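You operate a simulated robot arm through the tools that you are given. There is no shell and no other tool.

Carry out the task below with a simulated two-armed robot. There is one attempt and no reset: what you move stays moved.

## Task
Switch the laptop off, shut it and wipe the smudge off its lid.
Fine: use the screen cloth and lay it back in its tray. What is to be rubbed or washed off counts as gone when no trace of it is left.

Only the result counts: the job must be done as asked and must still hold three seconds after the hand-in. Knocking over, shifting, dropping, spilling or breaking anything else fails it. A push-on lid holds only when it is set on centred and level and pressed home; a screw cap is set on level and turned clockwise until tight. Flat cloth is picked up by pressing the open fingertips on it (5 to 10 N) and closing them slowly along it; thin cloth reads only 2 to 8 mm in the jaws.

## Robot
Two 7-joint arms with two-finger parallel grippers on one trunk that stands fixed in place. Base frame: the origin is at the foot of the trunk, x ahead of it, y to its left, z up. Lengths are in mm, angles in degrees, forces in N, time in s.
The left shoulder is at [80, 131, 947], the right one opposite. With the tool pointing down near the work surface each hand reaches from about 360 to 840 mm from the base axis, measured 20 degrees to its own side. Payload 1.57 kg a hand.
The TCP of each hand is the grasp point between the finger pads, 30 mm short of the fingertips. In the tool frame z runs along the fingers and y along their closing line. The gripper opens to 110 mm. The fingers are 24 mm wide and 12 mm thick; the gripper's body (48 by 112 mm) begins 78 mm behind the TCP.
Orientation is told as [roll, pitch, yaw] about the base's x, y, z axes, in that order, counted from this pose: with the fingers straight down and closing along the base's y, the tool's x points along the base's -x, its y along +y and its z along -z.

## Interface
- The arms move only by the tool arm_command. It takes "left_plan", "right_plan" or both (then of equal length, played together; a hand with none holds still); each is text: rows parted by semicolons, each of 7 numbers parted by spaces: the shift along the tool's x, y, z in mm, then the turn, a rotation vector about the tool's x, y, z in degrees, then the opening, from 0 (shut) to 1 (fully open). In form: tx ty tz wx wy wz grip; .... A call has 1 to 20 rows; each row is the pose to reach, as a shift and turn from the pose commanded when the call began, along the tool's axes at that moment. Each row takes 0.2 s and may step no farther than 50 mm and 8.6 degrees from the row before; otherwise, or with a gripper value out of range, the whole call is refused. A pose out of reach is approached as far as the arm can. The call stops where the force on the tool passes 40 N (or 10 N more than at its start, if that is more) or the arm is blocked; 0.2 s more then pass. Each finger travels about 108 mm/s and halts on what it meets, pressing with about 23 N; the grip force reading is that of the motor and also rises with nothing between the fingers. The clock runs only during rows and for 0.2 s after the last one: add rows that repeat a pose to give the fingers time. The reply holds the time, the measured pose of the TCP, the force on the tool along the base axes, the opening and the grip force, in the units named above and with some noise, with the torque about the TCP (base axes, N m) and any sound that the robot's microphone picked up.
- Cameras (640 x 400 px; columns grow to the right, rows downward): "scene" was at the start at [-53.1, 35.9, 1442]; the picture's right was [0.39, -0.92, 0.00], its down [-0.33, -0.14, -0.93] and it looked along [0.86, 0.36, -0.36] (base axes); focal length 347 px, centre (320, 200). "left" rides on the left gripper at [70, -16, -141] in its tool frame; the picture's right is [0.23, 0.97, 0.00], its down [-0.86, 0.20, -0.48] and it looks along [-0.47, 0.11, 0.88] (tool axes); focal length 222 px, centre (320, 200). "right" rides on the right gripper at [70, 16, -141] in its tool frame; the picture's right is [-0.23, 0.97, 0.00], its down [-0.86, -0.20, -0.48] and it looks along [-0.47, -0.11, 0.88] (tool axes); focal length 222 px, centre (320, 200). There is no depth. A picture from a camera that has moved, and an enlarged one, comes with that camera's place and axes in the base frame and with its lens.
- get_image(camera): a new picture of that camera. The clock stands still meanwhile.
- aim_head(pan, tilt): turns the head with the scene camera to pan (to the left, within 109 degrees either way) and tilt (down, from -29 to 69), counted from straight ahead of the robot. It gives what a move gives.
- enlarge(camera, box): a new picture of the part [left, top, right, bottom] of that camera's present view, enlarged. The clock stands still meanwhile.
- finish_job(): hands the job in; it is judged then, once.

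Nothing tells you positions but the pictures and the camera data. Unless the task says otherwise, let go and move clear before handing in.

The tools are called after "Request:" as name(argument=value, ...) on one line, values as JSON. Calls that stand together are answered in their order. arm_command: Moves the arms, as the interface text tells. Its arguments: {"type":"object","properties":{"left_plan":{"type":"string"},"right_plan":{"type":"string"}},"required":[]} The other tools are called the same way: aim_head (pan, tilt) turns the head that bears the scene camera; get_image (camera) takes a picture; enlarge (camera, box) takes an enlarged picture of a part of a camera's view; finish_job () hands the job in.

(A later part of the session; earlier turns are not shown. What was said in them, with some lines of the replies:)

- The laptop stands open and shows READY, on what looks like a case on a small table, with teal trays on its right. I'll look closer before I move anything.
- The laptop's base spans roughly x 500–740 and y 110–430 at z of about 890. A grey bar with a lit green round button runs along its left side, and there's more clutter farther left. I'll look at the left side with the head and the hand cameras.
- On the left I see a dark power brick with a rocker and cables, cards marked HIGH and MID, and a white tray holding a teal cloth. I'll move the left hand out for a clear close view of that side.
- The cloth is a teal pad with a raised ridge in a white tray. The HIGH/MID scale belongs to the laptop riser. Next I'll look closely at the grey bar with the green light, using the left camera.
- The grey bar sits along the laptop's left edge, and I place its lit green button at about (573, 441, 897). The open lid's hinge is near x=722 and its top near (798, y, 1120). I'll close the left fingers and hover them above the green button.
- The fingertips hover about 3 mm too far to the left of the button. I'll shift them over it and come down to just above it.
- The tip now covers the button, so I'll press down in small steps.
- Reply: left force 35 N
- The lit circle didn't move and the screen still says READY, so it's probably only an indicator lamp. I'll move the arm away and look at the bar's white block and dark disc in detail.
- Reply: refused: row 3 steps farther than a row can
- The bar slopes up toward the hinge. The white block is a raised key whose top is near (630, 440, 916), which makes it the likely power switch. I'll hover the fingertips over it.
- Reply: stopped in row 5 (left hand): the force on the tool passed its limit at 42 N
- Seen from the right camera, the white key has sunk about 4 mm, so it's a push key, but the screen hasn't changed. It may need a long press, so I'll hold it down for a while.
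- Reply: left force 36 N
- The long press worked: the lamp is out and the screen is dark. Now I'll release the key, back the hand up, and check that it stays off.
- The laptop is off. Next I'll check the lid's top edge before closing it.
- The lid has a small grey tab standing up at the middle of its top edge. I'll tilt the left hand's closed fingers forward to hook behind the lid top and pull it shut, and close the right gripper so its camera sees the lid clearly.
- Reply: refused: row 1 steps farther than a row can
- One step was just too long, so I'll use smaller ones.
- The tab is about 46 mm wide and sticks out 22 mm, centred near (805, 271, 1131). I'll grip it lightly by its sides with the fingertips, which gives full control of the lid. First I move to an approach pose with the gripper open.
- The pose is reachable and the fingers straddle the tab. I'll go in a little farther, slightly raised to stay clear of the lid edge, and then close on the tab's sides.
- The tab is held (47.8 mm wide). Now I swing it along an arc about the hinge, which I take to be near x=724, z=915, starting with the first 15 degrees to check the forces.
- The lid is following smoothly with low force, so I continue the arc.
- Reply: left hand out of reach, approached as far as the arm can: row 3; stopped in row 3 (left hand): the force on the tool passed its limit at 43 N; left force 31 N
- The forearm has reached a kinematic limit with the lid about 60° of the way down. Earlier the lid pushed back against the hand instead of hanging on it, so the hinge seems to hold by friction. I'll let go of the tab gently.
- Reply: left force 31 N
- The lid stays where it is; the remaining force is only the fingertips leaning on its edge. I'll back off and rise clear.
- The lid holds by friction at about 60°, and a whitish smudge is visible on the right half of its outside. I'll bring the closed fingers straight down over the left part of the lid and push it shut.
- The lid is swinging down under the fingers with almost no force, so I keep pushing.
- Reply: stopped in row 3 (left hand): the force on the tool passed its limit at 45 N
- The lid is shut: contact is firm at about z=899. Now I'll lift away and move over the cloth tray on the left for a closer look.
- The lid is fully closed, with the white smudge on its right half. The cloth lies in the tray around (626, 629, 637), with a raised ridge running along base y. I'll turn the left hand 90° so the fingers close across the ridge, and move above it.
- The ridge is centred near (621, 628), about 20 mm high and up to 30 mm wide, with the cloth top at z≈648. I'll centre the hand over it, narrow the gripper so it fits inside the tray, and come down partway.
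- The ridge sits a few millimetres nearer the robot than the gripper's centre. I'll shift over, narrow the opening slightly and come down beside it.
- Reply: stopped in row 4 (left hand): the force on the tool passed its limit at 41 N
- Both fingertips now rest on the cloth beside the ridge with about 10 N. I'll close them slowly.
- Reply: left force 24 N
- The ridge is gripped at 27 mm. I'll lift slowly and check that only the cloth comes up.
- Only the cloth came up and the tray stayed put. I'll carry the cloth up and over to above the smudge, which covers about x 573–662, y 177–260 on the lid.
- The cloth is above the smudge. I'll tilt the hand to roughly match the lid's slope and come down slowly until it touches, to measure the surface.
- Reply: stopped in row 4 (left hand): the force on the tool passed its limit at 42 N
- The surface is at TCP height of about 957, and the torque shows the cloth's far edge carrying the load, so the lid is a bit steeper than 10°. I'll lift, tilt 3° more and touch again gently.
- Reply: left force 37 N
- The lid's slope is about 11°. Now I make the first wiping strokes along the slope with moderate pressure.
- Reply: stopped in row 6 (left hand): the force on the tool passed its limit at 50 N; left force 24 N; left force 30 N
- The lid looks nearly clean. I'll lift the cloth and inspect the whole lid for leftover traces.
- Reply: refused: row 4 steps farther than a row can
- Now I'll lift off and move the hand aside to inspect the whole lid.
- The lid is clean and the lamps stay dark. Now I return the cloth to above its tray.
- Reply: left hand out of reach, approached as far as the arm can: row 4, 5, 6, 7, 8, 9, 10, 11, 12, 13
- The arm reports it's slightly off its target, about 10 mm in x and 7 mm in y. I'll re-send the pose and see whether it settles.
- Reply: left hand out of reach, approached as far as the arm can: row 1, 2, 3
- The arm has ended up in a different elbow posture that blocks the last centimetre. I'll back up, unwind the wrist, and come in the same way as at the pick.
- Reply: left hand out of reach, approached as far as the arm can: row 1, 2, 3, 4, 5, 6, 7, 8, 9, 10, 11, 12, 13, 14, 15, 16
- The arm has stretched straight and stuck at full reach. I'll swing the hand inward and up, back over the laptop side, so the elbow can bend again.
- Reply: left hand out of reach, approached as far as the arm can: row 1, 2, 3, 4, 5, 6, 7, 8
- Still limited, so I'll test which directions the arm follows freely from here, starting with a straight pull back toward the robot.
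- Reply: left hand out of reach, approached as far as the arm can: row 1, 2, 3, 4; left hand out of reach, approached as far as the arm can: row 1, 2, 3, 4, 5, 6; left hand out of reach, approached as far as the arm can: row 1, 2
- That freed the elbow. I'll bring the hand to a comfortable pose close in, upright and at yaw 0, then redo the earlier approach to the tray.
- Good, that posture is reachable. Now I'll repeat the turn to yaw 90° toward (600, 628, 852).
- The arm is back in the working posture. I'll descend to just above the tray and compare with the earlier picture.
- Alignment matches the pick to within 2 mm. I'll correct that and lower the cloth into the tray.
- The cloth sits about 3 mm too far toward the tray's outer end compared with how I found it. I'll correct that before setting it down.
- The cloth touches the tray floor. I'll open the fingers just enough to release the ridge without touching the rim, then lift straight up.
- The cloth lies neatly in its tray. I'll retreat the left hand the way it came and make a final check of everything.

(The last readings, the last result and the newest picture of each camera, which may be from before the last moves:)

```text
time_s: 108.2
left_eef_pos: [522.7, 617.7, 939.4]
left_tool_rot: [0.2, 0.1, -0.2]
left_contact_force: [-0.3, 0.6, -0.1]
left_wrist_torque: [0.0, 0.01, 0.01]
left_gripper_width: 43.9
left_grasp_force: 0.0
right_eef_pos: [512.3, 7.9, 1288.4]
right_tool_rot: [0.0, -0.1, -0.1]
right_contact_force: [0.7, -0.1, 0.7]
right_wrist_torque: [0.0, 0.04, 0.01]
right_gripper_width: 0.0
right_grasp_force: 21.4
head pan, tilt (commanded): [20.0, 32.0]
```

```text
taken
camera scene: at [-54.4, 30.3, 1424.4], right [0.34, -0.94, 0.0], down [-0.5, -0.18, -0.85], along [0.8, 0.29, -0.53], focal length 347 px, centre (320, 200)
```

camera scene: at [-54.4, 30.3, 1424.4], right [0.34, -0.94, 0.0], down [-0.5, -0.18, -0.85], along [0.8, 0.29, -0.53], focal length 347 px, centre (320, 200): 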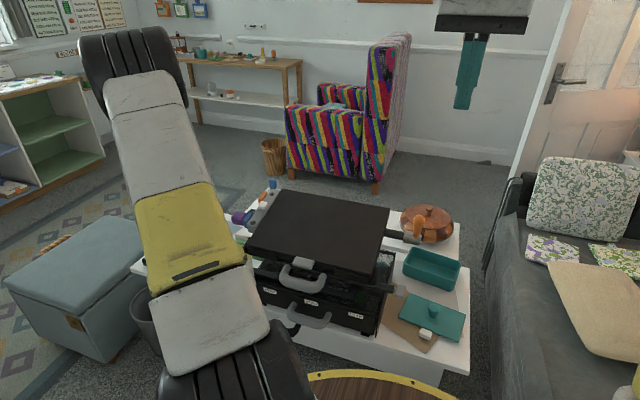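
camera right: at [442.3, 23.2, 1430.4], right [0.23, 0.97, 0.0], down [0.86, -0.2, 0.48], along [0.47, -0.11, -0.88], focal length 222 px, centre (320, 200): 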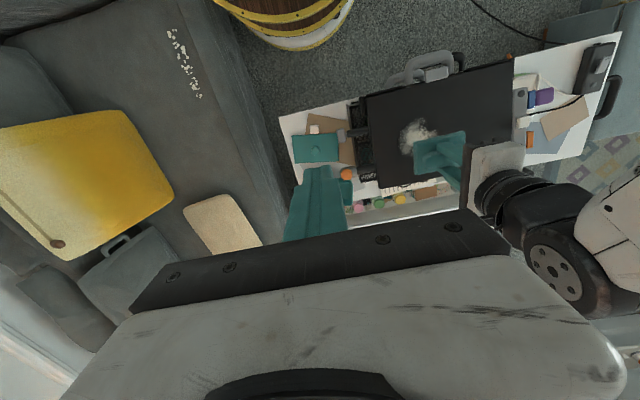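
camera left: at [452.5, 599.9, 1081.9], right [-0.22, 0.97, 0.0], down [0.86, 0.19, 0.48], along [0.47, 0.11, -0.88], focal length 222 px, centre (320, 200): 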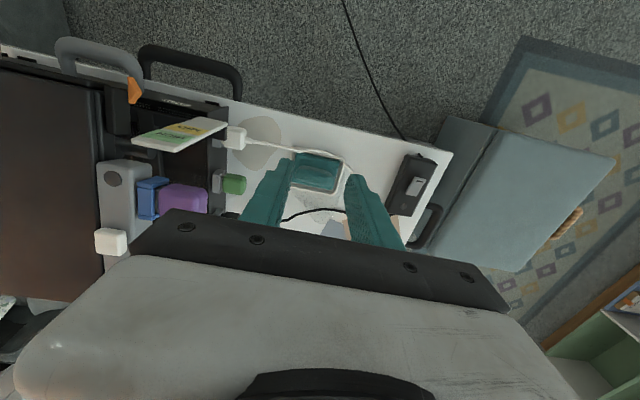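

Request:
arm_command(left_plan="8 0 -40 0 0 0 0.4; 20 -5 -80 0 0 0 0.4; 35 -15 -120 0 0 0 0.4; 50 -35 -155 0 0 0 0.4; 65 -65 -185 0 0 0 0.4; 80 -95 -210 0 0 0 0.4; 95 -125 -235 0 0 0 0.4; 110 -155 -260 0 0 0 0.4; 125 -185 -285 0 0 0 0.4; 140 -215 -310 0 0 0 0.4; 152 -245 -330 0 0 0 0.4; 158 -260 -345 0 0 0 0.4; 158 -260 -345 0 0 0 0.4")

Request:
get_image(camera="scene")

Request:
get_image(camera="left")

Request:
get_image(camera="right")

```text
time_s: 111.0
left_eef_pos: [362.5, 357.3, 1284.4]
left_tool_rot: [0.3, 0.0, -0.1]
left_contact_force: [-0.4, 0.2, 0.1]
left_wrist_torque: [0.04, -0.01, -0.04]
left_gripper_width: 43.9
left_grasp_force: 0.0
right_eef_pos: [512.0, 8.2, 1290.0]
right_tool_rot: [0.0, 0.0, -0.1]
right_contact_force: [0.4, -0.1, 0.2]
right_wrist_torque: [0.0, 0.0, 0.02]
right_gripper_width: 0.0
right_grasp_force: 21.8
head pan, tilt (commanded): [20.0, 32.0]
```

```text
taken
camera scene: at [-54.5, 30.2, 1424.4], right [0.34, -0.94, 0.0], down [-0.5, -0.18, -0.85], along [0.8, 0.29, -0.53], focal length 347 px, centre (320, 200)
```

scene: 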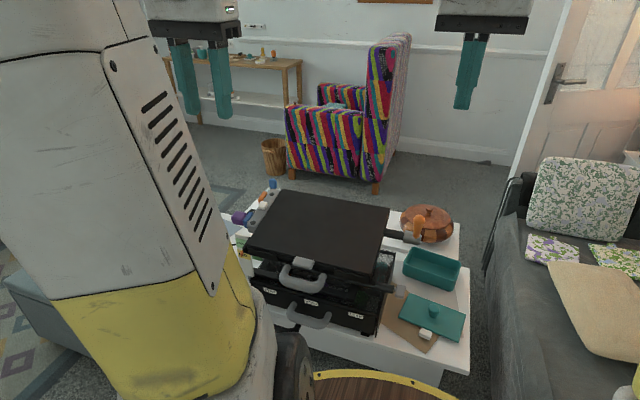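

```text
taken
camera left: at [293.4, 339.8, 1426.4], right [-0.23, 0.97, 0.0], down [0.86, 0.2, 0.48], along [0.47, 0.11, -0.88], focal length 222 px, centre (320, 200)
```

left: 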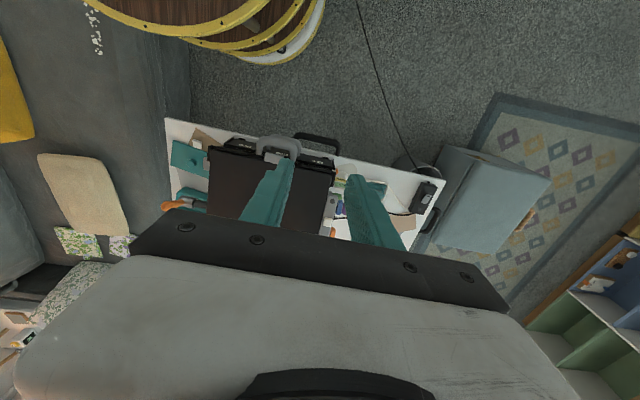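

```text
taken
camera right: at [442.1, 23.3, 1430.4], right [0.23, 0.97, 0.0], down [0.86, -0.2, 0.48], along [0.47, -0.11, -0.88], focal length 222 px, centre (320, 200)
```

right: 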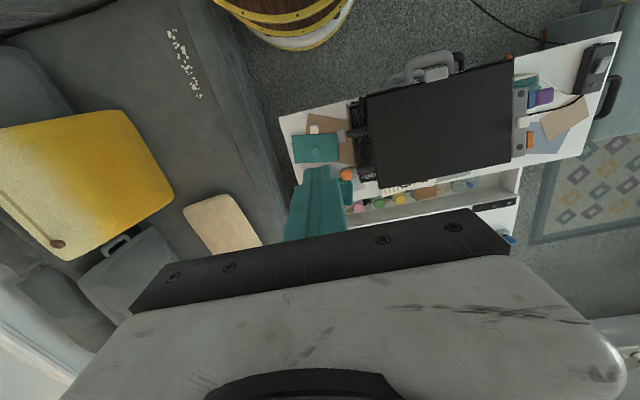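

Request:
enlarge(camera="right", box=[350, 30, 630, 200])

Request:
enlarge(camera="right", box=[380, 70, 510, 190])

Request:
enlarge(camera="scene", box=[225, 170, 475, 360])

Request:
enlarge(camera="scene", box=[245, 185, 395, 285])

```text
2.29 times, centred on (490, 115) of right
camera zoom: at [442.1, 23.3, 1430.4], right [0.23, 0.97, 0.0], down [0.86, -0.2, 0.48], along [0.47, -0.11, -0.88], focal length 508 px, centre (-69, 394)
```

zoom: 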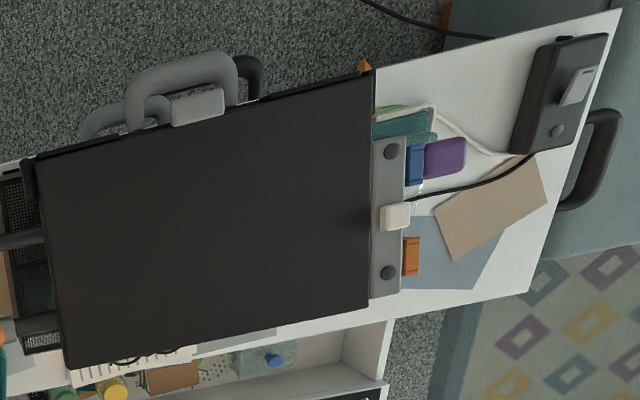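

```text
3.33 times, centred on (445, 130) of right
camera zoom: at [442.1, 23.3, 1430.4], right [0.23, 0.97, 0.0], down [0.86, -0.2, 0.48], along [0.47, -0.11, -0.88], focal length 740 px, centre (-97, 433)
```

zoom: 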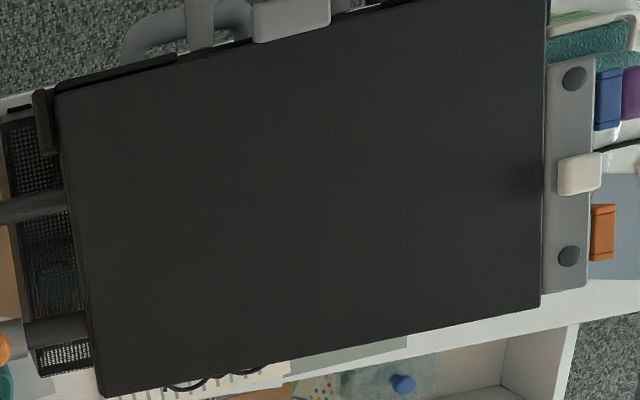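

```text
2.11 times, centred on (350, 265) of scene
camera zoom: at [-54.5, 30.2, 1424.4], right [0.34, -0.94, 0.0], down [-0.5, -0.18, -0.85], along [0.8, 0.29, -0.53], focal length 731 px, centre (257, 63)
```

zoom: 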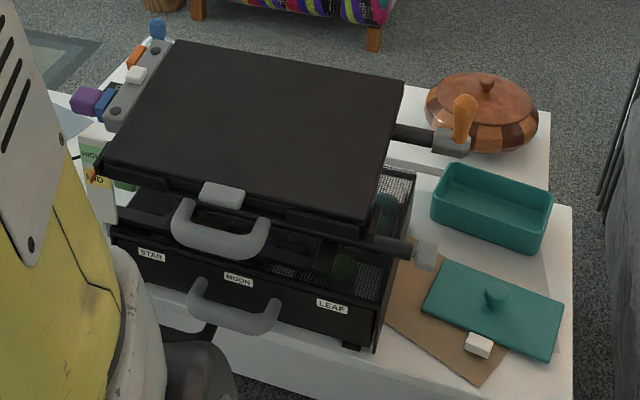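

```text
4.00 times, centred on (320, 235) of scene
camera zoom: at [-54.5, 30.2, 1424.4], right [0.34, -0.94, 0.0], down [-0.5, -0.18, -0.85], along [0.8, 0.29, -0.53], focal length 1389 px, centre (320, 60)
```

zoom: 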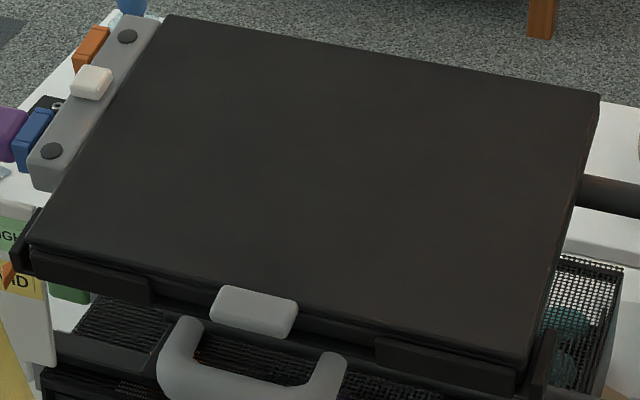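

Request:
enlarge(camera="right", box=[385, 95, 455, 180])

Request:
enlarge(camera="scene", box=[315, 195, 375, 245])

Request:
enlarge(camera="left", box=[200, 135, 345, 225])

```text
4.71 times, centred on (420, 138) of right
camera zoom: at [442.1, 23.3, 1430.4], right [0.23, 0.97, 0.0], down [0.86, -0.2, 0.48], along [0.47, -0.11, -0.88], focal length 1045 px, centre (-151, 494)
```

zoom: 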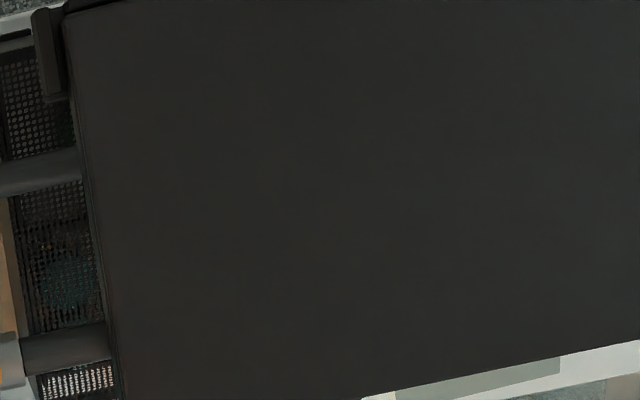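

```text
8.00 times, centred on (345, 220) of scene
camera zoom: at [-54.5, 30.2, 1424.4], right [0.34, -0.94, 0.0], down [-0.5, -0.18, -0.85], along [0.8, 0.29, -0.53], focal length 2778 px, centre (120, 40)
```

zoom: 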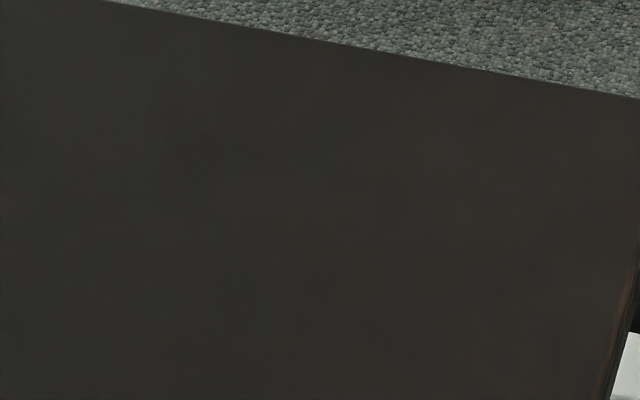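

```text
4.41 times, centred on (272, 180) of left
camera zoom: at [293.4, 339.8, 1426.4], right [-0.23, 0.97, 0.0], down [0.86, 0.2, 0.48], along [0.47, 0.11, -0.88], focal length 980 px, centre (530, 288)
```

zoom: 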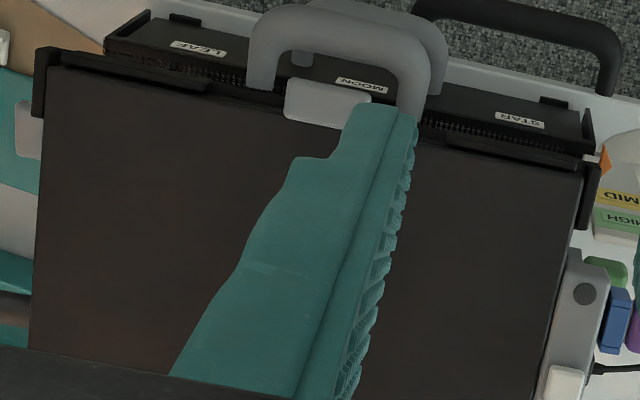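

The laptop is off (lamps dark), its lid is shut and I see no trace of the smudge in any view. The cloth is back in its tray, both hands are clear, and nothing else looks moved. I'm handing in.

Request:
finish_job()

```text
The job is handed in.
```

The laptop is switched off and shut, the smudge is wiped off its lid, and the screen cloth is back in its tray. I've handed the job in, but no verdict has come back yet.

- **Off:** the white key beside the laptop needed a long press. The screen and the green lamp went dark and stayed dark.
- **Shut:** the lid is down and firm when pressed.
- **Smudge:** I wiped the area in several overlapping passes and could see no trace of it in close-up views from two cameras.
- **Cloth:** it lies inside its tray, clear of the rim.

On the way back to the tray, the left arm stuck at full stretch with the cloth in hand. I freed it and came in again. It touched nothing on the way, and in the final pictures nothing else looks moved.
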